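You operate a simulated robot arm through the tools that you are given. There is no shell and no other tool. Be economical: measure what you need, move in short steps, check, and stop when the job is done.

The job below is to be done with a simulated two-armed robot. You get a single attempt, and the scene is never put back.

TASK
On the top of the dark table, fold the cream towel with a blue stripe in half, so that its two short edges meet.

Only the result counts: the job must be done as asked and must still hold three seconds after the hand-in. Knocking over, shifting, dropping, spilling or breaking anything else fails it. Flat cloth is picked up by pressing the open fingertips on it (5 to 10 N) and closing them slowly along it; thin cloth reads only 2 to 8 mm in the jaws.

THE ROBOT
Two 7-joint arms with two-finger parallel grippers on one trunk, on a base that drives. Base frame: it is fixed to the floor where the robot stands at the start and does not move with it; the origin is under the middle of the robot, x ahead of it, y to its left, z up; the surface under the hand at the start is at about z = 0.78. Units: m, rad, N and s.
The left shoulder is at the start at [0.163, 0.171, 1.108], the right one opposite. With the tool pointing down near the work surface each hand reaches from about 0.46 to 0.96 m from the robot's upright axis, wherever it stands, measured 20 degrees to its own side. Places, roughly: top of the dark table [0.8, -0.3, 0.8]. Payload 4.4 kg a hand.
The TCP of each hand is the grasp point between the finger pads, 0.023 m short of the fingertips. In the tool frame z runs along the fingers and y along their closing line. The gripper opens to 0.094 m. The fingers are 0.038 m wide and 0.01 m thick; the gripper's body (0.054 by 0.096 m) begins 0.039 m behind the TCP.
Orientation is that of the tool frame in the base frame, as a unit quaternion [w, x, y, z]. With the fingers straight down and closing along the base's y, the tool's x points along the base's -x, its y along +y and its z along -z.

THE INTERFACE
- The arms move only by the tool drive_tool. It takes "left_deltas", "right_deltas" or both (then of equal length, played together; a hand with none holds still); each is a list of rows, each a list of 3 entries, a list of its own where there are three numbers: the shift along the tool's x, y, z in m, then the turn, a rotation vector about the tool's x, y, z in rad, then the opening, from 0 (shut) to 1 (fully open). In form: [[[x, y, z], [ax, ay, az], gripper], ...]. A call has 1 to 20 rows; each row shifts and turns the commanded pose from where the row before left it, along the tool's axes as they then stand. A row lasts 0.2 s, in which the tool goes at most 0.05 m and 0.15 rad; a call with a longer step from one row to the next is refused whole, and so is a gripper value outside its range. Where a pose cannot be reached the arm comes as near as it can. A force on the tool above 40 N (or 10 N above the force at the start of the call, whichever is more), or a blocked arm, ends the call early, and 0.2 s more pass. Each finger travels about 0.072 m/s and halts on what it meets, pressing with about 33 N; the grip force reading is that of the motor and also rises with nothing between the fingers. The clock runs only during rows and for 0.2 s after the last one: add rows that do not move to give the fingers time. It gives the time, the measured TCP pose, the force on the tool (base axes), the opening and the grip force at its end, in the units of the frame above (readings bear some noise), with the torque about the TCP (base axes, N m) and any sound that the robot's microphone picked up, and new pictures: "pictures" is both (left out), scene, wrist or none (wrist: the cameras of the hands that moved).
- Cameras (640 x 400 px; columns grow to the right, rows downward): "scene" is now at [0.2942, 0.004, 1.2136]; the picture's right is [0.00, -1.00, 0.00], its down [-0.77, 0.00, -0.63] and it looks along [0.63, 0.00, -0.77] (base axes); focal length 265 px, centre (320, 200). "left" rides on the left gripper at [0.086, -0.016, -0.074] in its tool frame; the picture's right is [0.18, 0.98, 0.00], its down [-0.58, 0.11, -0.81] and it looks along [-0.79, 0.15, 0.59] (tool axes); focal length 243 px, centre (320, 200). "right" rides on the right gripper at [0.086, 0.016, -0.074] in its tool frame; the picture's right is [-0.18, 0.98, 0.00], its down [-0.58, -0.11, -0.81] and it looks along [-0.79, -0.15, 0.59] (tool axes); focal length 243 px, centre (320, 200). There is no depth. A picture from a camera that has moved, and an enlarged one, comes with that camera's place and axes in the base frame and with its lens. The place of the scene camera against the robot may be out by one fixed shift of up to 0.025 m in any direction.
- raise_lower(by): slides the trunk up (or, below 0, down) by that many m; the arms and the scene camera ride with it, the base frame stays. It gives what a move gives, with no picture.
- steer(legs): drives the robot by 1 to 6 legs, each [ahead, left, turn to the left] in m, m and rad, along the robot's own axes; the way and the turn of a leg run together, so that a leg with both is an arc; at most 1.5 m and 3.142 rad a leg. The arms and the cameras ride along, it lands a little off, and it stops where it bumps. It gives what a move gives, and a new picture of the scene camera.
- aim_head(pan, tilt): turns the head with the scene camera to pan (to the left, within 1.396 rad either way) and tilt (down, from -0.506 to 1.204), counted from straight ahead of the robot. It gives what a move gives, and a new picture of the scene camera.
- inspect(camera, box): a new picture of the part [left, top, right, bottom] of that camera's present view, enlarged. It takes no simulated time.
- finish_job(): hands the job in; it is judged then, once.

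Go step by step. Nothing tells you exact positions but the pictures and the camera data: compare them with the known pose of the tool, close in by small moves and look again before you grip or let go. The budget is 120 turns and 260 pictures, counting those below and the enlarged ones. Unless the task says otherwise, let go and move clear before handing in, and close with one line.

The tools are called after "Call:" by a JSON object that holds its "op" and its "data". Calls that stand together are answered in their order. drive_tool: Moves the arms, as the interface text tells. Its arguments: {"type":"object","properties":{"left_deltas":{"type":"array","items":{"type":"array"}},"right_deltas":{"type":"array","items":{"type":"array"}},"pictures":{"type":"string","enum":["both","scene","wrist","none"]}},"required":[]} The other tools are called the same way: raise_lower (by) slides the trunk up or down; steer (legs) drives the base; aim_head (pan, tilt) turns the head that bears the scene camera; inspect (camera, box) takes an enlarged picture of a part of a camera's view; finish_job () hands the job in.

At the start:

```text
time_s: 0.0
left_position: [0.4758, 0.1246, 1.006]
left_ee_rot: [0.0, -0.001, 1.0, 0.0]
left_force: [0.0, 0.4, 0.1]
left_wrist_torque: [-0.02, 0.03, 0.04]
left_opening: 0.094
left_gripper_force: 0.0
right_position: [0.4706, -0.2352, 0.9312]
right_ee_rot: [0.0, 0.0, 1.0, 0.0]
right_force: [-0.5, -0.2, 0.7]
right_wrist_torque: [-0.01, -0.03, -0.01]
right_opening: 0.0937
right_gripper_force: 0.0
trunk travel left (down, up): [-0.125, 0.263]
robot x, y, heading: [0.0029, -0.0008, 0.004]
head pan, tilt: [0.0, 0.885]
```

scene: 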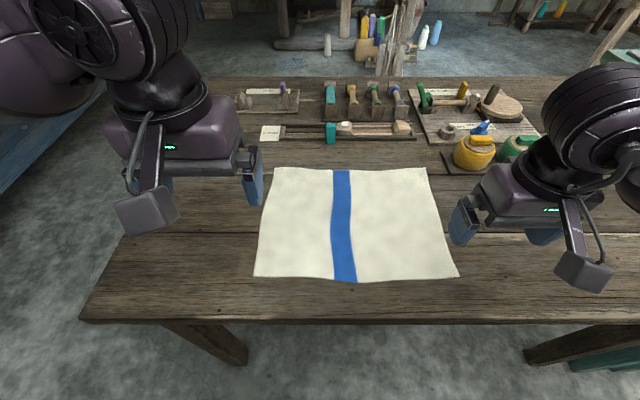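
right: 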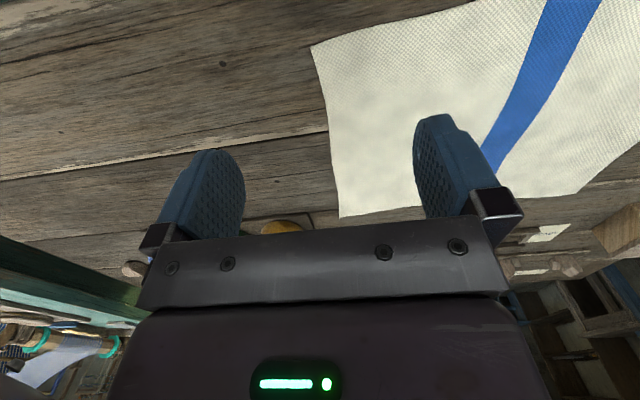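
left: 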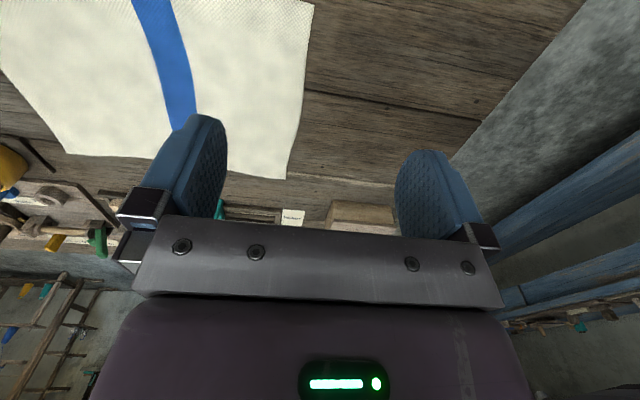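

The cream towel lies at about x 0.48–0.75, y −0.24–0.11, so its short edges are the left and right ones. I'd like to stand at the table's left end, facing a short edge with both hands, so I'll look at the free space there.

Call:
{"op": "aim_head", "data": {"pan": 0.9, "tilt": 0.7}}

Call:
{"op": "aim_head", "data": {"pan": 1.39, "tilt": 0.5}}

Call:
{"op": "aim_head", "data": {"pan": 0.0, "tilt": 1.15}}

```text
time_s: 1.2
left_position: [0.4761, 0.1235, 1.008]
left_ee_rot: [0.0, 0.0, 1.0, 0.0]
left_force: [0.5, -0.6, 0.2]
left_wrist_torque: [-0.01, 0.04, 0.0]
left_opening: 0.0939
left_gripper_force: 0.1
right_position: [0.4709, -0.2345, 0.9319]
right_ee_rot: [0.0, 0.0, 1.0, 0.0]
right_force: [0.5, -0.1, -0.2]
right_wrist_torque: [0.0, 0.0, -0.01]
right_opening: 0.0938
right_gripper_force: 0.1
trunk travel left (down, up): [-0.125, 0.263]
robot x, y, heading: [-0.0013, -0.0043, -0.004]
head pan, tilt: [0.901, 0.7]
camera scene: at [0.2706, 0.0705, 1.2285], right [0.78, -0.62, 0.0], down [-0.4, -0.5, -0.76], along [0.48, 0.6, -0.64], focal length 265 px, centre (320, 200)
```

scene: 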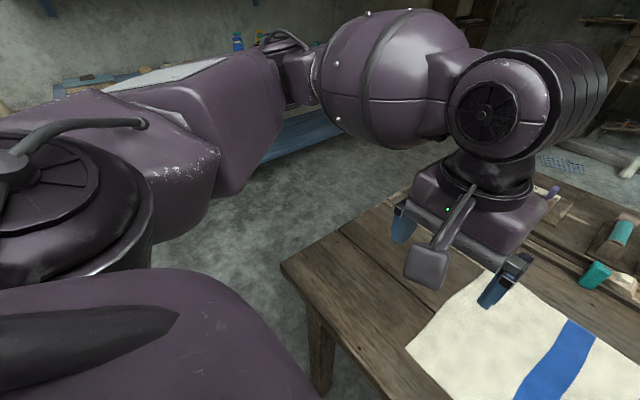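

```text
time_s: 2.1
left_position: [0.4769, 0.1231, 1.0076]
left_ee_rot: [0.0, 0.0, 1.0, -0.001]
left_force: [-0.1, 0.3, 0.0]
left_wrist_torque: [-0.01, 0.01, 0.0]
left_opening: 0.0938
left_gripper_force: 0.1
right_position: [0.4703, -0.2355, 0.932]
right_ee_rot: [-0.001, -0.001, 1.0, 0.001]
right_force: [-0.7, 0.2, 0.3]
right_wrist_torque: [0.0, 0.03, -0.02]
right_opening: 0.0939
right_gripper_force: 0.0
trunk travel left (down, up): [-0.125, 0.263]
robot x, y, heading: [-0.0012, 0.0003, -0.003]
head pan, tilt: [1.389, 0.499]
camera scene: at [0.2343, 0.0935, 1.2462], right [0.98, -0.18, 0.0], down [-0.09, -0.47, -0.88], along [0.16, 0.86, -0.48], focal length 265 px, centre (320, 200)
```

scene: 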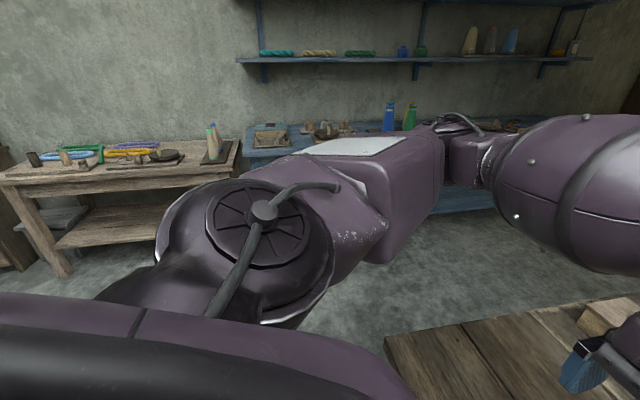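

```text
time_s: 3.7
left_position: [0.4751, 0.1247, 1.0076]
left_ee_rot: [0.0, 0.0, 1.0, 0.0]
left_force: [-0.5, 0.3, -0.2]
left_wrist_torque: [-0.02, 0.05, -0.01]
left_opening: 0.094
left_gripper_force: 0.1
right_position: [0.4699, -0.2351, 0.931]
right_ee_rot: [0.0, 0.0, 1.0, 0.0]
right_force: [0.4, 0.0, 0.2]
right_wrist_torque: [0.02, 0.01, 0.0]
right_opening: 0.0937
right_gripper_force: 0.0
trunk travel left (down, up): [-0.125, 0.263]
robot x, y, heading: [-0.0007, -0.0008, -0.002]
head pan, tilt: [0.0, 1.15]
camera scene: at [0.2774, 0.004, 1.1954], right [0.0, -1.0, 0.0], down [-0.91, 0.0, -0.41], along [0.41, 0.0, -0.91], focal length 265 px, centre (320, 200)
```

scene: 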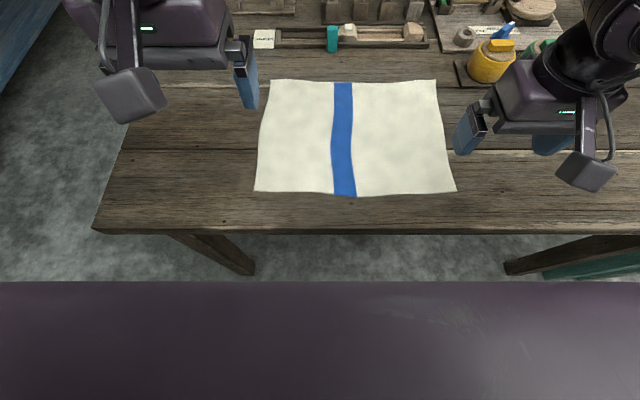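

There is roughly 1.4 m free on the left side of the table. I'll back off a little, go left and turn to face the table's left end.

Call:
{"op": "steer", "data": {"legs": [[-0.25, 0, 0], [0, 0.6, 0], [0, 0, -1.5708], [-0.3, 0, 0]]}}

```text
time_s: 16.0
left_position: [-0.1214, 0.4022, 1.0086]
left_ee_rot: [0.0, 0.697, 0.717, 0.0]
left_force: [0.9, 0.4, 0.1]
left_wrist_torque: [-0.01, -0.02, -0.01]
left_opening: 0.0938
left_gripper_force: 0.1
right_position: [-0.4785, 0.3982, 0.9326]
right_ee_rot: [0.0, 0.697, 0.718, 0.0]
right_force: [0.3, -0.7, 0.1]
right_wrist_torque: [0.0, 0.0, 0.03]
right_opening: 0.0939
right_gripper_force: 0.0
trunk travel left (down, up): [-0.125, 0.263]
robot x, y, heading: [-0.2577, 0.8721, -1.546]
head pan, tilt: [0.0, 1.15]
camera scene: at [-0.2368, 0.6158, 1.1955], right [-1.0, -0.03, 0.0], down [-0.03, 0.91, -0.41], along [0.01, -0.41, -0.91], focal length 265 px, centre (320, 200)
```

scene: 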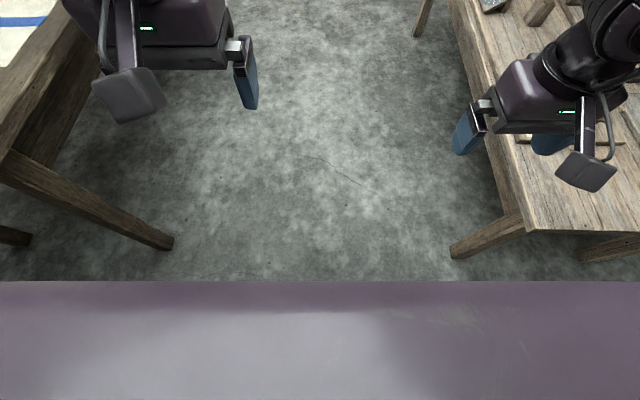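

The turn landed well. Now I'll strafe toward the centre line of the towel (x≈0.615).

Call:
{"op": "steer", "data": {"legs": [[0, 0, -0.025], [0, 0.87, 0]]}}

Call:
{"op": "aim_head", "data": {"pan": 0.0, "tilt": 0.9}}

```text
time_s: 24.0
left_position: [0.6812, 0.3844, 1.0066]
left_ee_rot: [0.0, 0.718, 0.696, 0.0]
left_force: [0.4, 0.3, 0.2]
left_wrist_torque: [-0.01, -0.01, 0.01]
left_opening: 0.094
left_gripper_force: 0.0
right_position: [0.3214, 0.4007, 0.9318]
right_ee_rot: [0.0, 0.718, 0.696, 0.0]
right_force: [0.4, -0.5, 0.1]
right_wrist_torque: [-0.01, 0.01, -0.01]
right_opening: 0.0939
right_gripper_force: 0.1
trunk travel left (down, up): [-0.125, 0.263]
robot x, y, heading: [0.5731, 0.8638, -1.606]
head pan, tilt: [0.0, 1.15]
camera scene: at [0.5776, 0.6046, 1.1954], right [-1.0, 0.03, 0.0], down [0.03, 0.91, -0.41], along [-0.01, -0.41, -0.91], focal length 265 px, centre (320, 200)
```

scene: 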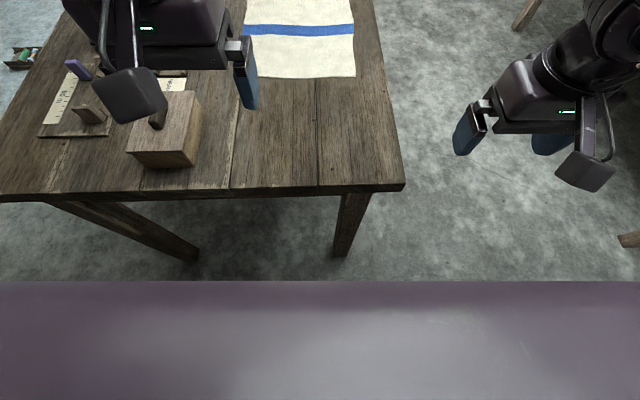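

```text
time_s: 24.8
left_position: [0.6796, 0.3841, 1.0073]
left_ee_rot: [0.001, 0.719, 0.695, -0.001]
left_force: [-0.5, 0.1, -0.2]
left_wrist_torque: [-0.06, 0.01, 0.0]
left_opening: 0.0937
left_gripper_force: 0.0
right_position: [0.3232, 0.4004, 0.932]
right_ee_rot: [0.0, 0.718, 0.696, 0.0]
right_force: [-0.1, 0.0, -0.5]
right_wrist_torque: [0.0, 0.03, 0.0]
right_opening: 0.0941
right_gripper_force: 0.1
trunk travel left (down, up): [-0.125, 0.263]
robot x, y, heading: [0.5718, 0.8653, -1.607]
head pan, tilt: [0.0, 0.901]
camera scene: at [0.577, 0.5887, 1.2123], right [-1.0, 0.03, 0.0], down [0.02, 0.78, -0.62], along [-0.02, -0.62, -0.78], focal length 265 px, centre (320, 200)
```

scene: 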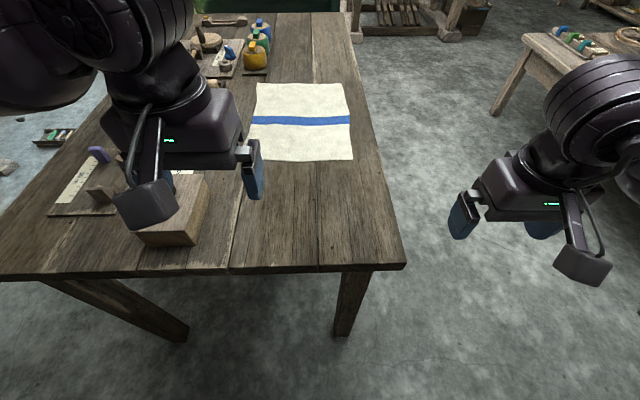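

From here the towel reads x 0.485–0.735, near short edge y≈0.12, with a wooden block to the left (x≥0.77). I'll square up and drive a little closer, keeping about 0.4 m from the table end as at the start.

Call:
{"op": "steer", "data": {"legs": [[0, 0, 0.036], [0.07, 0.04, 0]]}}

```text
time_s: 26.2
left_position: [0.7402, 0.3159, 1.0078]
left_ee_rot: [0.0, 0.705, 0.709, 0.0]
left_force: [0.9, -0.4, 0.3]
left_wrist_torque: [0.0, 0.0, 0.0]
left_opening: 0.094
left_gripper_force: 0.1
right_position: [0.3815, 0.3219, 0.9321]
right_ee_rot: [0.0, 0.706, 0.708, 0.001]
right_force: [0.8, -0.7, -0.1]
right_wrist_torque: [0.0, -0.03, 0.01]
right_opening: 0.094
right_gripper_force: 0.1
trunk travel left (down, up): [-0.125, 0.263]
robot x, y, heading: [0.6106, 0.793, -1.563]
head pan, tilt: [0.0, 0.901]
camera scene: at [0.6283, 0.5167, 1.2122], right [-1.0, 0.0, 0.0], down [0.0, 0.78, -0.62], along [0.0, -0.62, -0.78], focal length 265 px, centre (320, 200)
```

scene: 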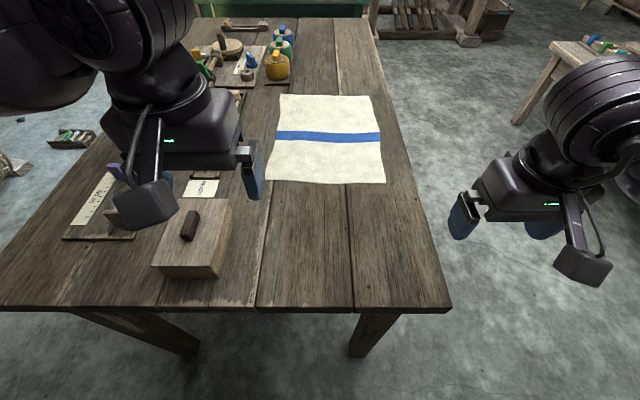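

Now I'll yaw both hands a quarter turn (cameras toward −x, closing along y) and bring them above the near short edge.

Call:
{"op": "drive_tool", "data": {"left_deltas": [[[0, 0, 0], [0, 0, -0.1428], 1], [[0, 0, 0], [0, 0, -0.1428], 1], [[0, 0, 0], [0, 0, -0.1428], 1], [[0, 0, 0], [0, 0, -0.1428], 1], [[0, 0, 0], [0, 0, -0.1428], 1], [[0, 0, 0], [0, 0, -0.1428], 1], [[0, 0, 0], [0, 0, -0.1428], 1], [[0, 0, 0], [0, 0, -0.1428], 1], [[0, 0, 0], [0, 0, -0.1428], 1], [[0, 0, 0], [0, 0, -0.1428], 1], [[0, 0, 0], [0, 0, -0.1428], 1], [[0.0033, -0.0211, 0.0167], [0, 0, 0], 1], [[0.0033, -0.0211, 0.0167], [0, 0, 0], 1], [[0.0033, -0.0211, 0.0167], [0, 0, 0], 1], [[0.0033, -0.0211, 0.0167], [0, 0, 0], 1], [[0.0033, -0.0211, 0.0167], [0, 0, 0], 1], [[0.0033, -0.0211, 0.0167], [0, 0, 0], 1], [[0.0033, -0.0211, 0.0167], [0, 0, 0], 1], [[0.0033, -0.0211, 0.0167], [0, 0, 0], 1], [[0.0033, -0.0211, 0.0167], [0, 0, 0], 1]], "right_deltas": [[[0, 0, 0], [0, 0, -0.1428], 1], [[0, 0, 0], [0, 0, -0.1428], 1], [[0, 0, 0], [0, 0, -0.1428], 1], [[0, 0, 0], [0, 0, -0.1428], 1], [[0, 0, 0], [0, 0, -0.1428], 1], [[0, 0, 0], [0, 0, -0.1428], 1], [[0, 0, 0], [0, 0, -0.1428], 1], [[0, 0, 0], [0, 0, -0.1428], 1], [[0, 0, 0], [0, 0, -0.1428], 1], [[0, 0, 0], [0, 0, -0.1428], 1], [[0, 0, 0], [0, 0, -0.1428], 1], [[-0.0144, -0.0217, 0.0083], [0, 0, 0], 1], [[-0.0144, -0.0217, 0.0083], [0, 0, 0], 1], [[-0.0144, -0.0217, 0.0083], [0, 0, 0], 1], [[-0.0144, -0.0217, 0.0083], [0, 0, 0], 1], [[-0.0144, -0.0217, 0.0083], [0, 0, 0], 1], [[-0.0144, -0.0217, 0.0083], [0, 0, 0], 1], [[-0.0144, -0.0217, 0.0083], [0, 0, 0], 1], [[-0.0144, -0.0217, 0.0083], [0, 0, 0], 1], [[-0.0144, -0.0217, 0.0083], [0, 0, 0], 1]]}}

```text
time_s: 30.4
left_position: [0.6927, 0.1317, 0.8485]
left_ee_rot: [0.003, 0.027, 1.0, 0.007]
left_force: [0.1, 0.4, -0.3]
left_wrist_torque: [0.04, 0.02, -0.03]
left_opening: 0.0942
left_gripper_force: 0.1
left hand out of reach, approached as far as the arm can: row 10
right_position: [0.4642, 0.2966, 0.9011]
right_ee_rot: [0.04, 0.068, 0.997, 0.023]
right_force: [0.8, -0.6, -0.5]
right_wrist_torque: [-0.02, -0.01, 0.05]
right_opening: 0.0939
right_gripper_force: 0.0
right hand out of reach, approached as far as the arm can: row 9, 10, 11, 13, 14, 15, 16, 17, 18, 19, 20
trunk travel left (down, up): [-0.125, 0.263]
robot x, y, heading: [0.6116, 0.7887, -1.564]
head pan, tilt: [0.0, 0.901]
camera scene: at [0.6279, 0.5164, 1.2119], right [-1.0, 0.0, 0.0], down [0.0, 0.78, -0.62], along [0.0, -0.62, -0.78], focal length 265 px, centre (320, 200)
camera right: at [0.3757, 0.3219, 0.97], right [0.31, 0.95, 0.07], down [0.49, -0.22, 0.84], along [0.81, -0.23, -0.54], focal length 243 px, centre (320, 200)
camera left: at [0.6062, 0.1186, 0.922], right [-0.13, 0.99, 0.01], down [0.58, 0.07, 0.81], along [0.8, 0.11, -0.59], focal length 243 px, centre (320, 200)
```

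scene: 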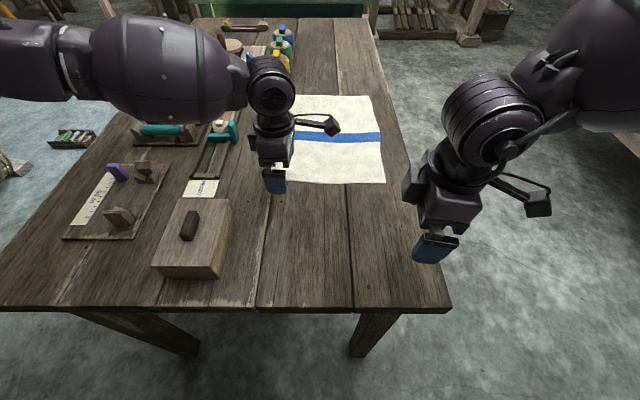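
right: 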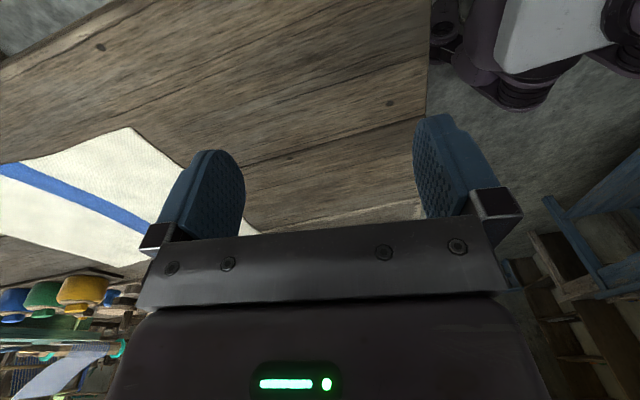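
left: 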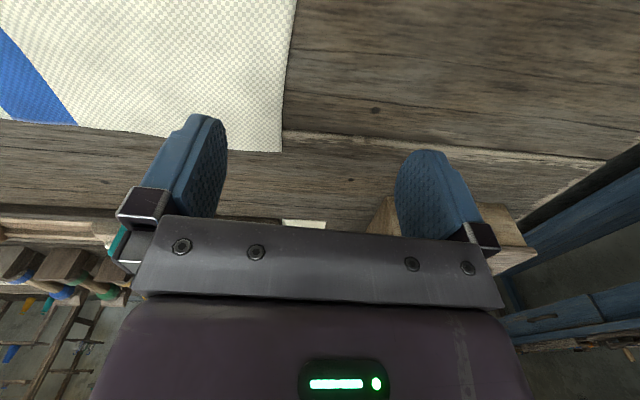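

The right wrist can't turn fully that way near its shoulder. I'll bring it back about 25° and move it toward its corner, where the limit should be looser.

Call:
{"op": "drive_tool", "data": {"right_deltas": [[[0, 0, -0.01], [0, 0, 0.15], 1], [[0, 0, -0.01], [0, 0, 0.15], 1], [[0, 0, 0], [0, 0, 0.15], 1], [[0, 0, 0], [0, 0, 0], 1]], "pictures": "none"}}

```text
time_s: 31.4
left_position: [0.692, 0.1323, 0.85]
left_ee_rot: [0.002, 0.028, 1.0, 0.005]
left_force: [-0.2, 0.1, 0.6]
left_wrist_torque: [-0.01, -0.01, 0.01]
left_opening: 0.0941
left_gripper_force: 0.1
right_position: [0.463, 0.2968, 0.9235]
right_ee_rot: [0.035, 0.286, 0.957, 0.036]
right_force: [0.6, 0.0, 1.2]
right_wrist_torque: [0.04, 0.0, 0.02]
right_opening: 0.094
right_gripper_force: 0.1
trunk travel left (down, up): [-0.125, 0.263]
robot x, y, heading: [0.6122, 0.7911, -1.567]
head pan, tilt: [0.0, 0.901]
```

Call:
{"op": "drive_tool", "data": {"right_deltas": [[[-0.017, -0.0153, 0], [0.089, 0.046, 0], 1], [[-0.017, -0.0153, 0.0069], [0, 0, 0], 1], [[-0.017, -0.0153, 0.0069], [0, 0, 0], 1], [[-0.017, -0.0153, 0.0069], [0, 0, 0], 1], [[-0.017, -0.0153, 0.0069], [0, 0, 0], 1], [[-0.017, -0.0153, 0.0069], [0, 0, 0], 1], [[-0.017, -0.0153, 0.0069], [0, 0, 0], 1], [[-0.017, -0.0153, 0.0069], [0, 0, 0], 1], [[0, 0, 0], [0, 0, 0], 1]], "pictures": "both"}}

```text
time_s: 33.5
left_position: [0.6943, 0.1319, 0.8507]
left_ee_rot: [0.003, 0.028, 1.0, 0.005]
left_force: [0.5, 0.4, 0.5]
left_wrist_torque: [0.02, -0.02, -0.03]
left_opening: 0.0941
left_gripper_force: 0.1
right_position: [0.5053, 0.1193, 0.8724]
right_ee_rot: [-0.001, 0.286, 0.958, 0.0]
right_force: [0.7, 0.1, -0.3]
right_wrist_torque: [0.03, 0.0, 0.0]
right_opening: 0.0944
right_gripper_force: 0.0
trunk travel left (down, up): [-0.125, 0.263]
robot x, y, heading: [0.6117, 0.7971, -1.567]
head pan, tilt: [0.0, 0.901]
camera scene: at [0.6278, 0.5176, 1.2125], right [-1.0, 0.0, 0.0], down [0.0, 0.78, -0.62], along [0.0, -0.62, -0.78], focal length 265 px, centre (320, 200)
camera right: at [0.4422, 0.1807, 0.9479], right [0.69, 0.72, 0.0], down [0.43, -0.41, 0.81], along [0.58, -0.56, -0.59], focal length 243 px, centre (320, 200)
```

scene: 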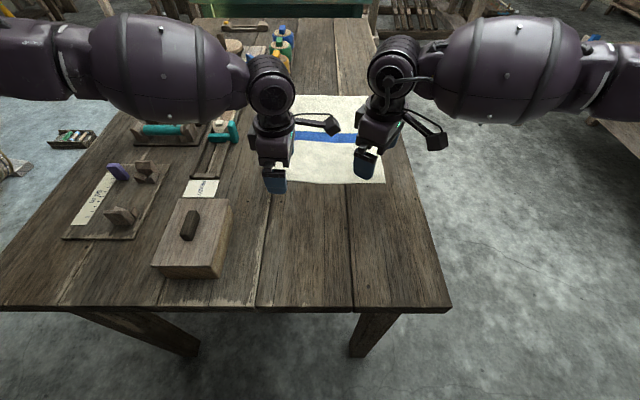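
right: 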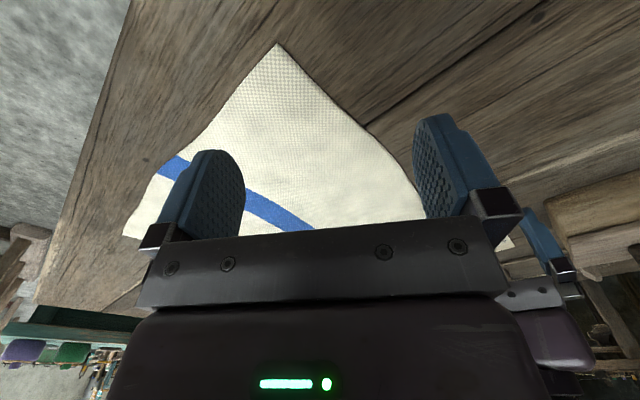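

The right hand is well placed over its corner. I'll try to finish its yaw here, and trim the left's.

Call:
{"op": "drive_tool", "data": {"right_deltas": [[[0, 0, 0], [0, 0, -0.145], 1], [[0, 0, 0], [0, 0, -0.145], 1], [[0, 0, 0], [0, 0, -0.145], 1], [[0, 0, 0], [0, 0, -0.145], 1], [[0, 0, 0], [0, 0, 0], 1]], "left_deltas": [[[0, 0, 0], [0.01, -0.006, -0.056], 1], [[0, 0, 0], [0, 0, 0], 1], [[0, 0, 0], [0, 0, 0], 1], [[0, 0, 0], [0, 0, 0], 1], [[0, 0, 0], [0, 0, 0], 1]], "pictures": "wrist"}}

```text
time_s: 34.6
left_position: [0.6944, 0.1329, 0.8522]
left_ee_rot: [0.006, 0.0, 1.0, 0.001]
left_force: [-0.5, -0.3, 1.0]
left_wrist_torque: [-0.02, 0.0, 0.02]
left_opening: 0.0938
left_gripper_force: 0.1
right_position: [0.5062, 0.1202, 0.8724]
right_ee_rot: [0.0, 0.24, 0.971, -0.001]
right_force: [-0.2, -1.0, 0.5]
right_wrist_torque: [0.02, -0.04, -0.02]
right_opening: 0.0942
right_gripper_force: 0.1
right hand out of reach, approached as far as the arm can: row 2, 3, 4
trunk travel left (down, up): [-0.125, 0.263]
robot x, y, heading: [0.6171, 0.7938, -1.569]
head pan, tilt: [0.0, 0.901]
camera right: at [0.4369, 0.1745, 0.9475], right [0.62, 0.78, 0.0], down [0.46, -0.37, 0.81], along [0.63, -0.5, -0.59], focal length 243 px, centre (320, 200)
camera left: at [0.6066, 0.116, 0.9242], right [-0.19, 0.98, 0.0], down [0.57, 0.11, 0.81], along [0.8, 0.15, -0.58], focal length 243 px, centre (320, 200)
```

right: 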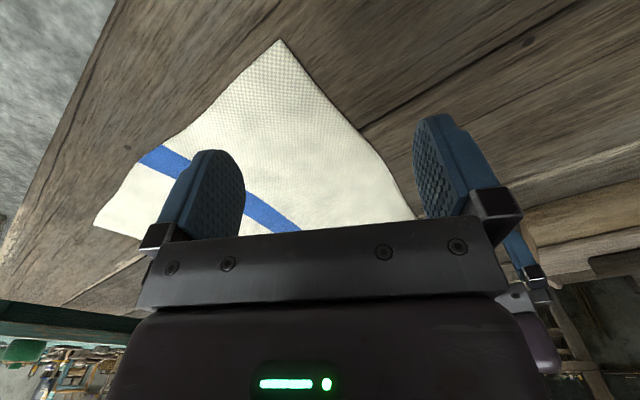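
left: 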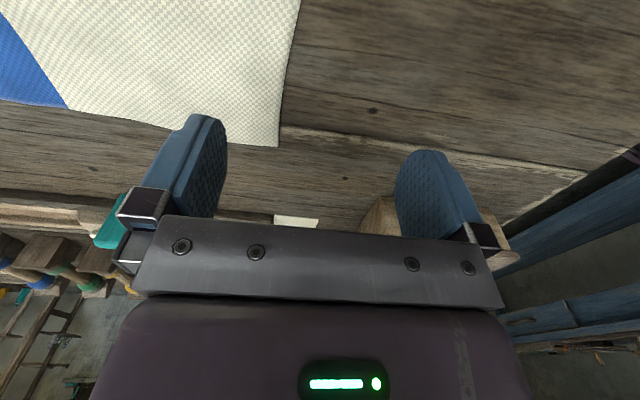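

The right wrist stops about 28° short, which is fine: it will pinch diagonally at its corner. I'll narrow the jaws and bring both just above the edge at y≈0.112.

Call:
{"op": "drive_tool", "data": {"right_deltas": [[[0, 0, 0], [0, 0, 0.12], 0.38], [[-0.0037, -0.0035, 0.0142], [0, 0, 0], 0.38], [[-0.0037, -0.0035, 0.0142], [0, 0, 0], 0.38], [[-0.0037, -0.0035, 0.0142], [0, 0, 0], 0.38], [[-0.0037, -0.0035, 0.0142], [0, 0, 0], 0.38], [[0, 0, 0], [0, 0, 0], 0.38]], "left_deltas": [[[0, 0, 0], [0, 0, 0], 0.38], [[-0.0039, -0.009, 0.0092], [0, 0, 0], 0.38], [[-0.0039, -0.009, 0.0092], [0, 0, 0], 0.38], [[-0.0039, -0.009, 0.0092], [0, 0, 0], 0.38], [[-0.0039, -0.009, 0.0092], [0, 0, 0], 0.38], [[0, 0, 0], [0, 0, 0], 0.38]]}}

```text
time_s: 36.0
left_position: [0.7103, 0.0997, 0.8164]
left_ee_rot: [0.004, -0.001, 1.0, 0.0]
left_force: [-0.1, -0.1, -0.1]
left_wrist_torque: [-0.03, 0.03, 0.0]
left_opening: 0.0355
left_gripper_force: 0.0
right_position: [0.5094, 0.1, 0.8165]
right_ee_rot: [0.0, 0.298, 0.955, -0.002]
right_force: [0.8, 0.6, 0.7]
right_wrist_torque: [0.03, 0.02, -0.01]
right_opening: 0.0358
right_gripper_force: 0.0
trunk travel left (down, up): [-0.125, 0.263]
robot x, y, heading: [0.6115, 0.7914, -1.567]
head pan, tilt: [0.0, 0.901]
camera scene: at [0.6278, 0.5179, 1.2127], right [-1.0, 0.0, 0.0], down [0.0, 0.78, -0.62], along [0.0, -0.62, -0.78], focal length 265 px, centre (320, 200)
camera right: at [0.4483, 0.162, 0.8909], right [0.71, 0.7, 0.0], down [0.42, -0.42, 0.81], along [0.57, -0.57, -0.59], focal length 243 px, centre (320, 200)
camera left: at [0.6241, 0.083, 0.889], right [-0.19, 0.98, 0.0], down [0.57, 0.11, 0.81], along [0.8, 0.15, -0.58], focal length 243 px, centre (320, 200)
```

scene: 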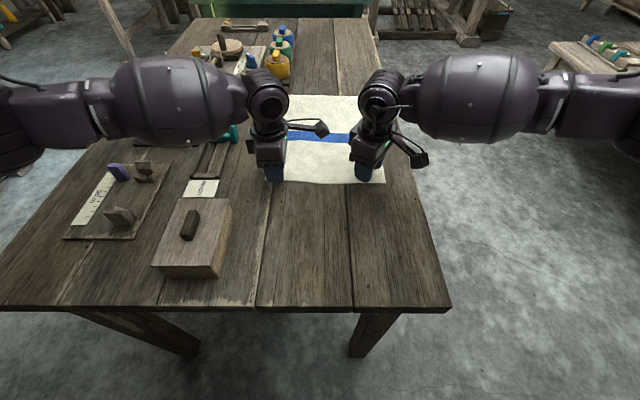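
right: 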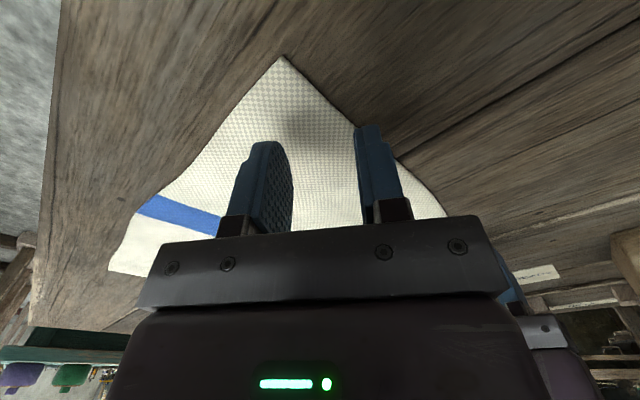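
left: 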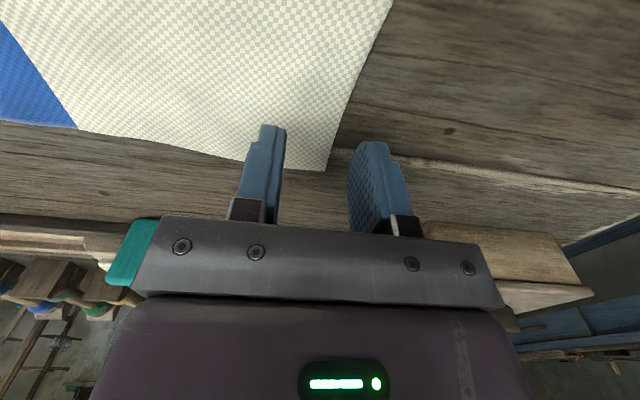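

Call:
{"op": "drive_tool", "data": {"right_deltas": [[[0.0058, 0, 0.003], [0, 0, 0], 0.38], [[0.0058, 0, 0.003], [0, 0, 0], 0.38], [[0, 0, 0.002], [0, 0, 0], 0.38], [[0, 0, 0.002], [0, 0, 0], 0.38], [[0, 0, 0], [0, 0, 0], 0.38]], "left_deltas": [[[0, -0.002, 0.003], [0, 0, 0], 0.38], [[0, -0.002, 0.003], [0, 0, 0], 0.38], [[0, 0, 0.002], [0, 0, 0], 0.38], [[0, 0, 0.002], [0, 0, 0], 0.38], [[0, 0, 0], [0, 0, 0], 0.38]], "pictures": "none"}}

```text
time_s: 37.2
left_position: [0.7096, 0.0947, 0.806]
left_ee_rot: [0.005, -0.001, 1.0, 0.001]
left_force: [-0.4, 0.4, -0.1]
left_wrist_torque: [0.01, 0.02, 0.03]
left_opening: 0.0358
left_gripper_force: 0.1
right_position: [0.501, 0.1079, 0.8057]
right_ee_rot: [0.0, 0.297, 0.955, -0.001]
right_force: [0.4, -0.3, 0.4]
right_wrist_torque: [-0.02, 0.01, -0.01]
right_opening: 0.0357
right_gripper_force: 0.1
trunk travel left (down, up): [-0.125, 0.263]
robot x, y, heading: [0.6104, 0.7912, -1.568]
head pan, tilt: [0.0, 0.901]
```

No contact yet; I'll descend in 1.5 mm steps.

Call:
{"op": "drive_tool", "data": {"right_deltas": [[[0, 0, 0.0015], [0, 0, 0], 0.38], [[0, 0, 0.0015], [0, 0, 0], 0.38], [[0, 0, 0], [0, 0, 0], 0.38]], "left_deltas": [[[0, 0, 0.0015], [0, 0, 0], 0.38], [[0, 0, 0.0015], [0, 0, 0], 0.38], [[0, 0, 0], [0, 0, 0], 0.38]], "pictures": "wrist"}}

```text
time_s: 38.0
left_position: [0.711, 0.0951, 0.8046]
left_ee_rot: [0.004, -0.001, 1.0, -0.001]
left_force: [-1.3, -0.3, 6.9]
left_wrist_torque: [-0.14, 0.02, 0.02]
left_opening: 0.0361
left_gripper_force: 0.0
right_position: [0.5014, 0.1068, 0.8051]
right_ee_rot: [0.0, 0.297, 0.955, -0.001]
right_force: [0.6, 0.4, 4.8]
right_wrist_torque: [0.0, -0.02, -0.02]
right_opening: 0.0356
right_gripper_force: 0.1
trunk travel left (down, up): [-0.125, 0.263]
robot x, y, heading: [0.61, 0.7947, -1.573]
head pan, tilt: [0.0, 0.901]
camera right: at [0.4392, 0.1694, 0.879], right [0.71, 0.7, 0.0], down [0.42, -0.42, 0.81], along [0.57, -0.57, -0.59], focal length 243 px, centre (320, 200)
camera left: at [0.6239, 0.0785, 0.8774], right [-0.19, 0.98, 0.0], down [0.57, 0.11, 0.81], along [0.8, 0.15, -0.58], focal length 243 px, centre (320, 200)
```

right: 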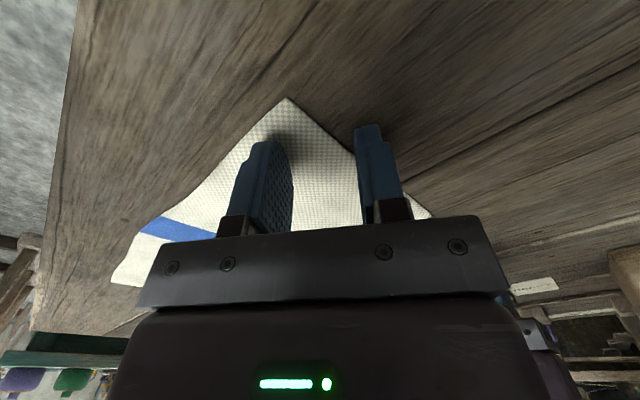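
left: 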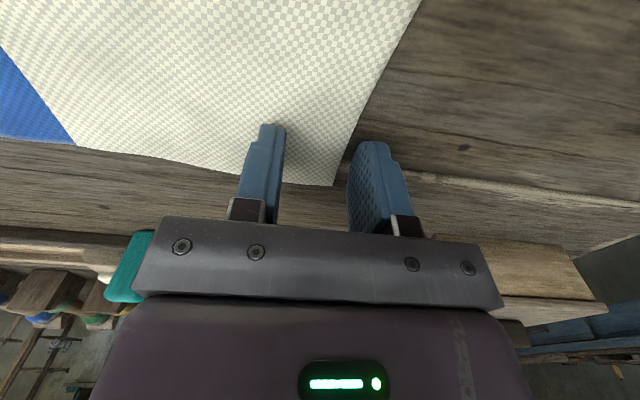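

Contact at 5–7 N on both, with the outer fingers right at the edge. Closing slowly.

Call:
{"op": "drive_tool", "data": {"right_deltas": [[[0, 0, 0.0005], [0, 0, 0], 0.36], [[0, 0, 0], [0, 0, 0], 0.34], [[0, 0, 0], [0, 0, 0], 0.32], [[0, 0, 0], [0, 0, 0], 0.3], [[0, 0, 0], [0, 0, 0], 0.28], [[0, 0, 0], [0, 0, 0], 0.26], [[0, 0, 0], [0, 0, 0], 0.24], [[0, 0, 0], [0, 0, 0], 0.22], [[0, 0, 0], [0, 0, 0], 0.2], [[0, 0, 0], [0, 0, 0], 0.18], [[0, 0, 0], [0, 0, 0], 0.16], [[0, 0, 0], [0, 0, 0], 0.14], [[0, 0, 0], [0, 0, 0], 0.12], [[0, 0, 0], [0, 0, 0], 0.09], [[0, 0, 0], [0, 0, 0], 0.06], [[0, 0, 0], [0, 0, 0], 0.03], [[0, 0, 0], [0, 0, 0], 0], [[0, 0, 0], [0, 0, 0], 0]], "left_deltas": [[[0, 0, 0], [0, 0, 0], 0.36], [[0, 0, 0], [0, 0, 0], 0.34], [[0, 0, 0], [0, 0, 0], 0.32], [[0, 0, 0], [0, 0, 0], 0.3], [[0, 0, 0], [0, 0, 0], 0.28], [[0, 0, 0], [0, 0, 0], 0.26], [[0, 0, 0], [0, 0, 0], 0.24], [[0, 0, 0], [0, 0, 0], 0.22], [[0, 0, 0], [0, 0, 0], 0.2], [[0, 0, 0], [0, 0, 0], 0.18], [[0, 0, 0], [0, 0, 0], 0.16], [[0, 0, 0], [0, 0, 0], 0.14], [[0, 0, 0], [0, 0, 0], 0.12], [[0, 0, 0], [0, 0, 0], 0.09], [[0, 0, 0], [0, 0, 0], 0.06], [[0, 0, 0], [0, 0, 0], 0.03], [[0, 0, 0], [0, 0, 0], 0], [[0, 0, 0], [0, 0, 0], 0]], "pictures": "wrist"}}

```text
time_s: 41.9
left_position: [0.7113, 0.0968, 0.8043]
left_ee_rot: [0.006, -0.001, 1.0, -0.001]
left_force: [-3.6, -1.8, 15.5]
left_wrist_torque: [-0.16, 0.14, 0.03]
left_opening: 0.0084
left_gripper_force: 33.0
right_position: [0.4995, 0.1079, 0.8057]
right_ee_rot: [0.0, 0.298, 0.955, -0.003]
right_force: [1.5, -2.0, 14.3]
right_wrist_torque: [-0.06, -0.08, 0.04]
right_opening: 0.0019
right_gripper_force: 32.5
trunk travel left (down, up): [-0.125, 0.263]
robot x, y, heading: [0.6116, 0.7962, -1.572]
head pan, tilt: [0.0, 0.901]
camera right: at [0.439, 0.171, 0.8789], right [0.71, 0.7, 0.0], down [0.42, -0.42, 0.81], along [0.57, -0.58, -0.59], focal length 243 px, centre (320, 200)
camera left: at [0.6238, 0.0792, 0.8776], right [-0.19, 0.98, 0.0], down [0.57, 0.11, 0.81], along [0.8, 0.15, -0.58], focal length 243 px, centre (320, 200)
```

right: 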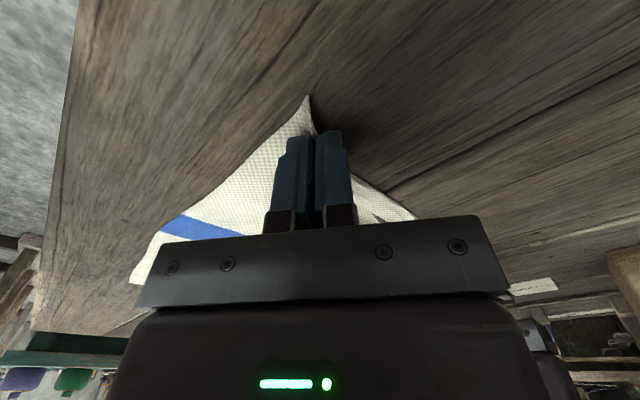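
left: 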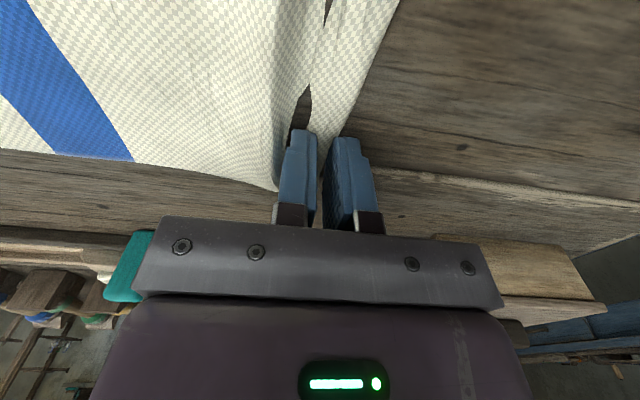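

The left reads 8 mm and the right 2 mm. I'll lift a little to check that both hold.

Call:
{"op": "drive_tool", "data": {"right_deltas": [[[0, 0, -0.005], [0, 0, 0], 0], [[0, 0, -0.01], [0, 0, 0], 0], [[0, 0, -0.01], [0, 0, 0], 0], [[0, 0, 0], [0, 0, 0], 0]], "left_deltas": [[[0, 0, -0.005], [0, 0, 0], 0], [[0, 0, -0.01], [0, 0, 0], 0], [[0, 0, -0.01], [0, 0, 0], 0], [[0, 0, 0], [0, 0, 0], 0]]}}

```text
time_s: 42.9
left_position: [0.7116, 0.0951, 0.8266]
left_ee_rot: [0.005, 0.0, 1.0, 0.002]
left_force: [-2.0, 0.9, 0.3]
left_wrist_torque: [0.05, 0.07, 0.03]
left_opening: 0.0017
left_gripper_force: 33.2
right_position: [0.4993, 0.1078, 0.8282]
right_ee_rot: [0.0, 0.296, 0.955, 0.0]
right_force: [2.5, -1.1, 0.1]
right_wrist_torque: [0.02, -0.06, 0.04]
right_opening: 0.0017
right_gripper_force: 32.5
trunk travel left (down, up): [-0.125, 0.263]
robot x, y, heading: [0.6126, 0.7915, -1.566]
head pan, tilt: [0.0, 0.901]
camera scene: at [0.6278, 0.5169, 1.2121], right [-1.0, 0.0, 0.0], down [0.0, 0.78, -0.62], along [0.0, -0.62, -0.78], focal length 265 px, centre (320, 200)
camera right: at [0.4385, 0.17, 0.9022], right [0.71, 0.7, 0.0], down [0.42, -0.42, 0.81], along [0.57, -0.57, -0.59], focal length 243 px, centre (320, 200)
camera left: at [0.6239, 0.0781, 0.899], right [-0.19, 0.98, 0.0], down [0.57, 0.11, 0.81], along [0.8, 0.15, -0.58], focal length 243 px, centre (320, 200)
```

scene: 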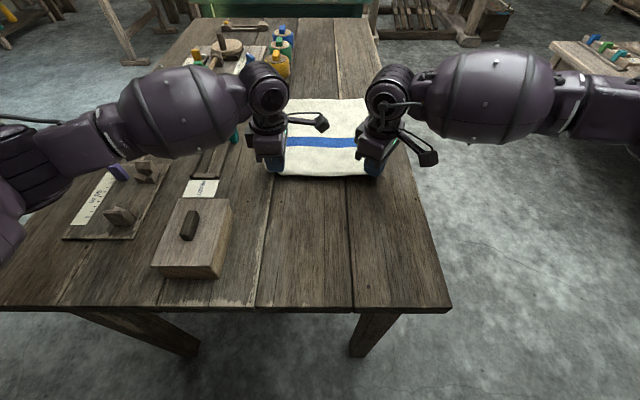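
right: 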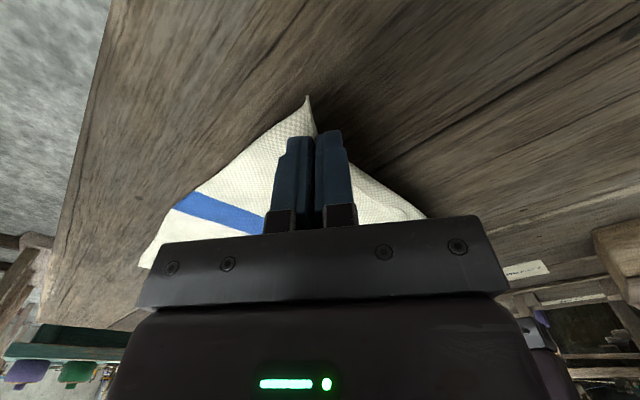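
left: 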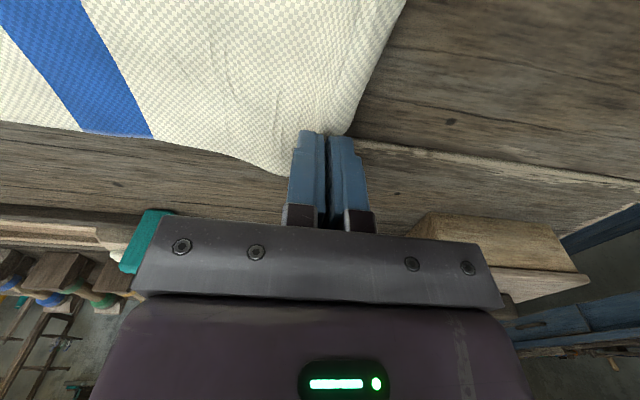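

Call:
{"op": "inspect", "data": {"camera": "scene", "box": [230, 80, 430, 210]}}

Call:
{"op": "inspect", "data": {"camera": "left", "box": [200, 60, 440, 240]}}

```text
3.08 times, centred on (330, 145) of scene
camera zoom: at [0.6278, 0.5169, 1.2121], right [-1.0, 0.0, 0.0], down [0.0, 0.78, -0.62], along [0.0, -0.62, -0.78], focal length 816 px, centre (289, 369)
```

zoom: 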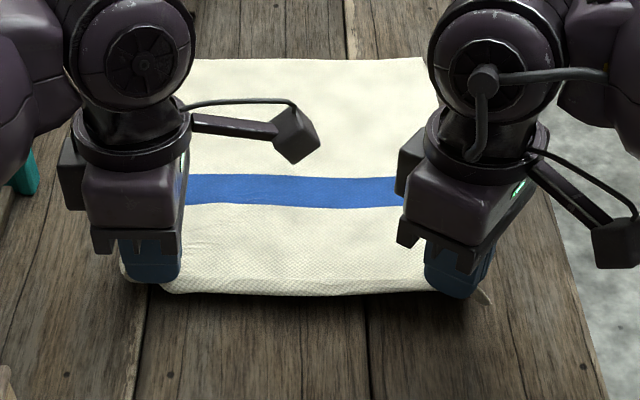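

```text
2.22 times, centred on (320, 150) of left
camera zoom: at [0.6239, 0.0781, 0.899], right [-0.19, 0.98, 0.0], down [0.57, 0.11, 0.81], along [0.8, 0.15, -0.58], focal length 539 px, centre (320, 311)
```

zoom: 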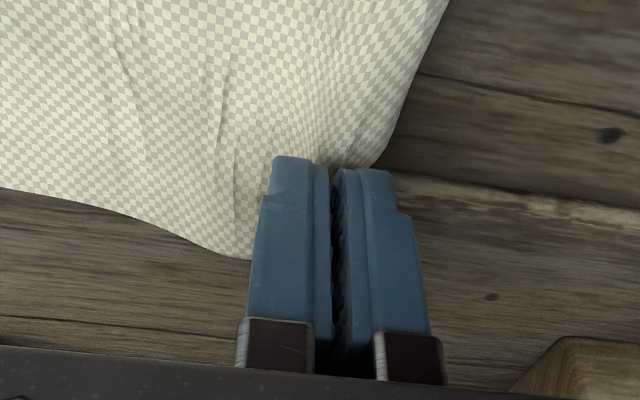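

Both corners are held and the edge is taut between the hands. I'll drag the towel 0.14 m toward me so the whole fold stays within reach; the block stays clear of it in x.

Call:
{"op": "drive_tool", "data": {"left_deltas": [[[0, 0.014, 0], [0, 0, 0], 0], [[0, 0.014, 0], [0, 0, 0], 0], [[0, 0.014, 0], [0, 0, 0], 0], [[0, 0.014, 0], [0, 0, 0], 0], [[0, 0.014, 0], [0, 0, 0], 0], [[0, 0.014, 0], [0, 0, 0], 0], [[0, 0.014, 0], [0, 0, 0], 0], [[0, 0.014, 0], [0, 0, 0], 0], [[0, 0.014, 0], [0, 0, 0], 0], [[0, 0.014, 0], [0, 0, 0], 0]], "right_deltas": [[[0.0079, 0.0115, 0], [0, 0, 0], 0], [[0.0079, 0.0115, 0], [0, 0, 0], 0], [[0.0079, 0.0115, 0], [0, 0, 0], 0], [[0.0079, 0.0115, 0], [0, 0, 0], 0], [[0.0079, 0.0115, 0], [0, 0, 0], 0], [[0.0079, 0.0115, 0], [0, 0, 0], 0], [[0.0079, 0.0115, 0], [0, 0, 0], 0], [[0.0079, 0.0115, 0], [0, 0, 0], 0], [[0.0079, 0.0115, 0], [0, 0, 0], 0], [[0.0079, 0.0115, 0], [0, 0, 0], 0]]}}

```text
time_s: 45.0
left_position: [0.7116, 0.2346, 0.8292]
left_ee_rot: [0.006, -0.001, 1.0, 0.0]
left_force: [-2.4, 0.2, -0.3]
left_wrist_torque: [0.02, 0.04, 0.05]
left_opening: 0.0019
left_gripper_force: 33.3
right_position: [0.5005, 0.2475, 0.8284]
right_ee_rot: [0.001, 0.297, 0.955, 0.0]
right_force: [2.2, 0.0, -0.3]
right_wrist_torque: [0.03, -0.04, 0.01]
right_opening: 0.0018
right_gripper_force: 33.1
trunk travel left (down, up): [-0.125, 0.263]
robot x, y, heading: [0.6119, 0.7924, -1.567]
head pan, tilt: [0.0, 0.901]
camera scene: at [0.6279, 0.5175, 1.2125], right [-1.0, 0.0, 0.0], down [0.0, 0.78, -0.62], along [0.0, -0.62, -0.78], focal length 265 px, centre (320, 200)
camera right: at [0.4387, 0.3102, 0.9028], right [0.71, 0.7, 0.0], down [0.42, -0.42, 0.81], along [0.57, -0.57, -0.59], focal length 243 px, centre (320, 200)
camera left: at [0.6237, 0.2184, 0.9019], right [-0.19, 0.98, 0.0], down [0.57, 0.11, 0.81], along [0.8, 0.15, -0.58], focal length 243 px, centre (320, 200)
```

scene: 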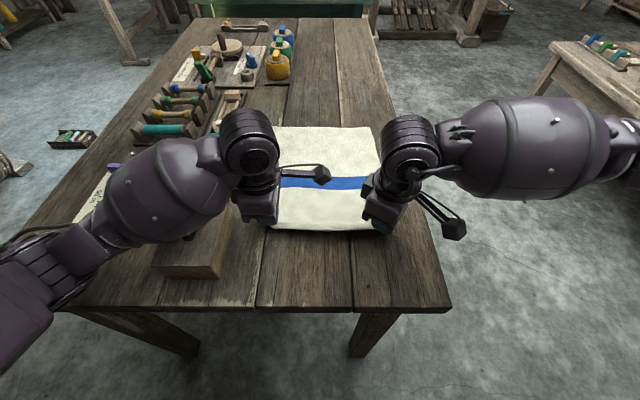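
right: 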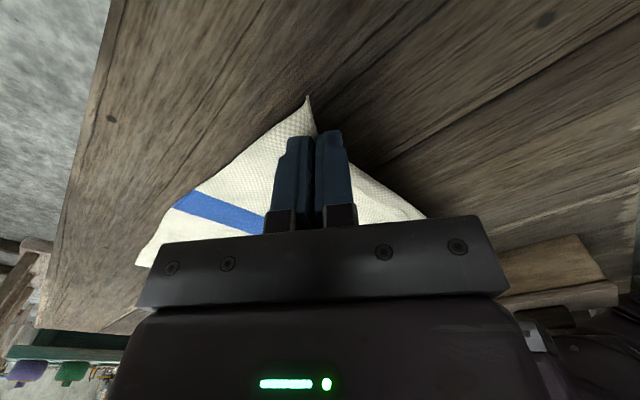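
left: 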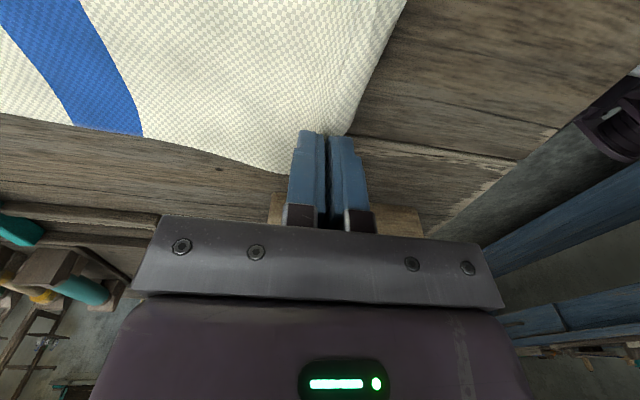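

The drag went cleanly; the far edge is now about y≈−0.08. I'll begin the arc over the fold line (y≈0.09), first half up.

Call:
{"op": "drive_tool", "data": {"left_deltas": [[[0, -0.0017, -0.0211], [0, 0, 0], 0], [[0, -0.0051, -0.0206], [0, 0, 0], 0], [[0, -0.0084, -0.0196], [0, 0, 0], 0], [[0, -0.0115, -0.0181], [0, 0, 0], 0], [[0, -0.0143, -0.0161], [0, 0, 0], 0], [[0, -0.0168, -0.0138], [0, 0, 0], 0], [[0, -0.0188, -0.0111], [0, 0, 0], 0], [[0, -0.0204, -0.0081], [0, 0, 0], 0], [[0, -0.0214, -0.0049], [0, 0, 0], 0], [[0, -0.022, -0.0017], [0, 0, 0], 0]], "right_deltas": [[[-0.001, -0.0014, -0.0211], [0, 0, 0], 0], [[-0.0029, -0.0042, -0.0206], [0, 0, 0], 0], [[-0.0048, -0.0069, -0.0196], [0, 0, 0], 0], [[-0.0065, -0.0095, -0.0181], [0, 0, 0], 0], [[-0.0081, -0.0118, -0.0161], [0, 0, 0], 0], [[-0.0095, -0.0138, -0.0138], [0, 0, 0], 0], [[-0.0107, -0.0155, -0.0111], [0, 0, 0], 0], [[-0.0116, -0.0168, -0.0081], [0, 0, 0], 0], [[-0.0121, -0.0176, -0.0049], [0, 0, 0], 0], [[-0.0125, -0.0181, -0.0017], [0, 0, 0], 0]]}}

```text
time_s: 47.2
left_position: [0.7095, 0.0938, 0.9641]
left_ee_rot: [0.005, 0.0, 1.0, 0.0]
left_force: [-2.2, 0.7, -0.2]
left_wrist_torque: [0.03, 0.03, 0.02]
left_opening: 0.0016
left_gripper_force: 33.0
right_position: [0.5001, 0.1046, 0.9623]
right_ee_rot: [0.0, 0.297, 0.955, -0.002]
right_force: [2.6, -0.9, -0.3]
right_wrist_torque: [0.0, -0.03, 0.02]
right_opening: 0.0019
right_gripper_force: 33.2
trunk travel left (down, up): [-0.125, 0.263]
robot x, y, heading: [0.6153, 0.7939, -1.564]
head pan, tilt: [0.0, 0.901]
camera scene: at [0.6278, 0.5168, 1.2121], right [-1.0, 0.0, 0.0], down [0.0, 0.78, -0.62], along [0.0, -0.62, -0.78], focal length 265 px, centre (320, 200)
camera right: at [0.4383, 0.168, 1.0375], right [0.71, 0.7, 0.0], down [0.42, -0.42, 0.81], along [0.57, -0.57, -0.59], focal length 243 px, centre (320, 200)
camera left: at [0.6218, 0.0771, 1.0364], right [-0.19, 0.98, 0.0], down [0.57, 0.11, 0.81], along [0.8, 0.15, -0.58], focal length 243 px, centre (320, 200)
```

scene: 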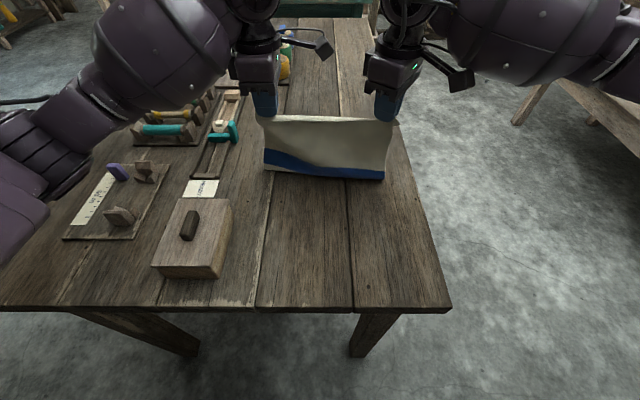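
right: 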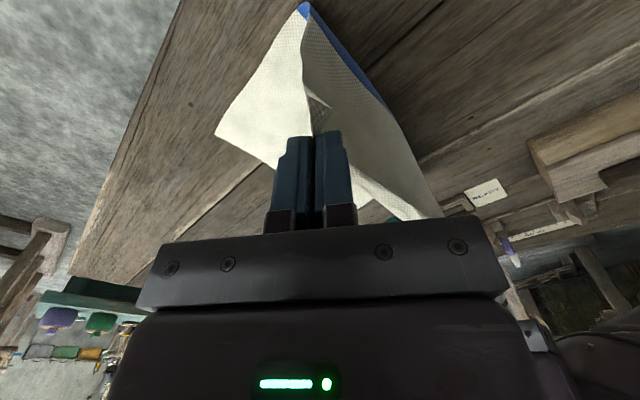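
left: 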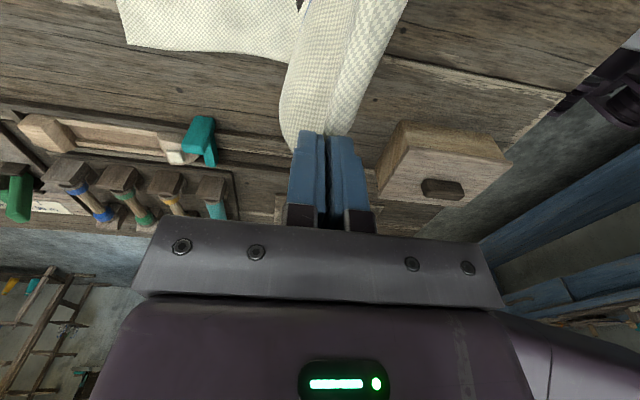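

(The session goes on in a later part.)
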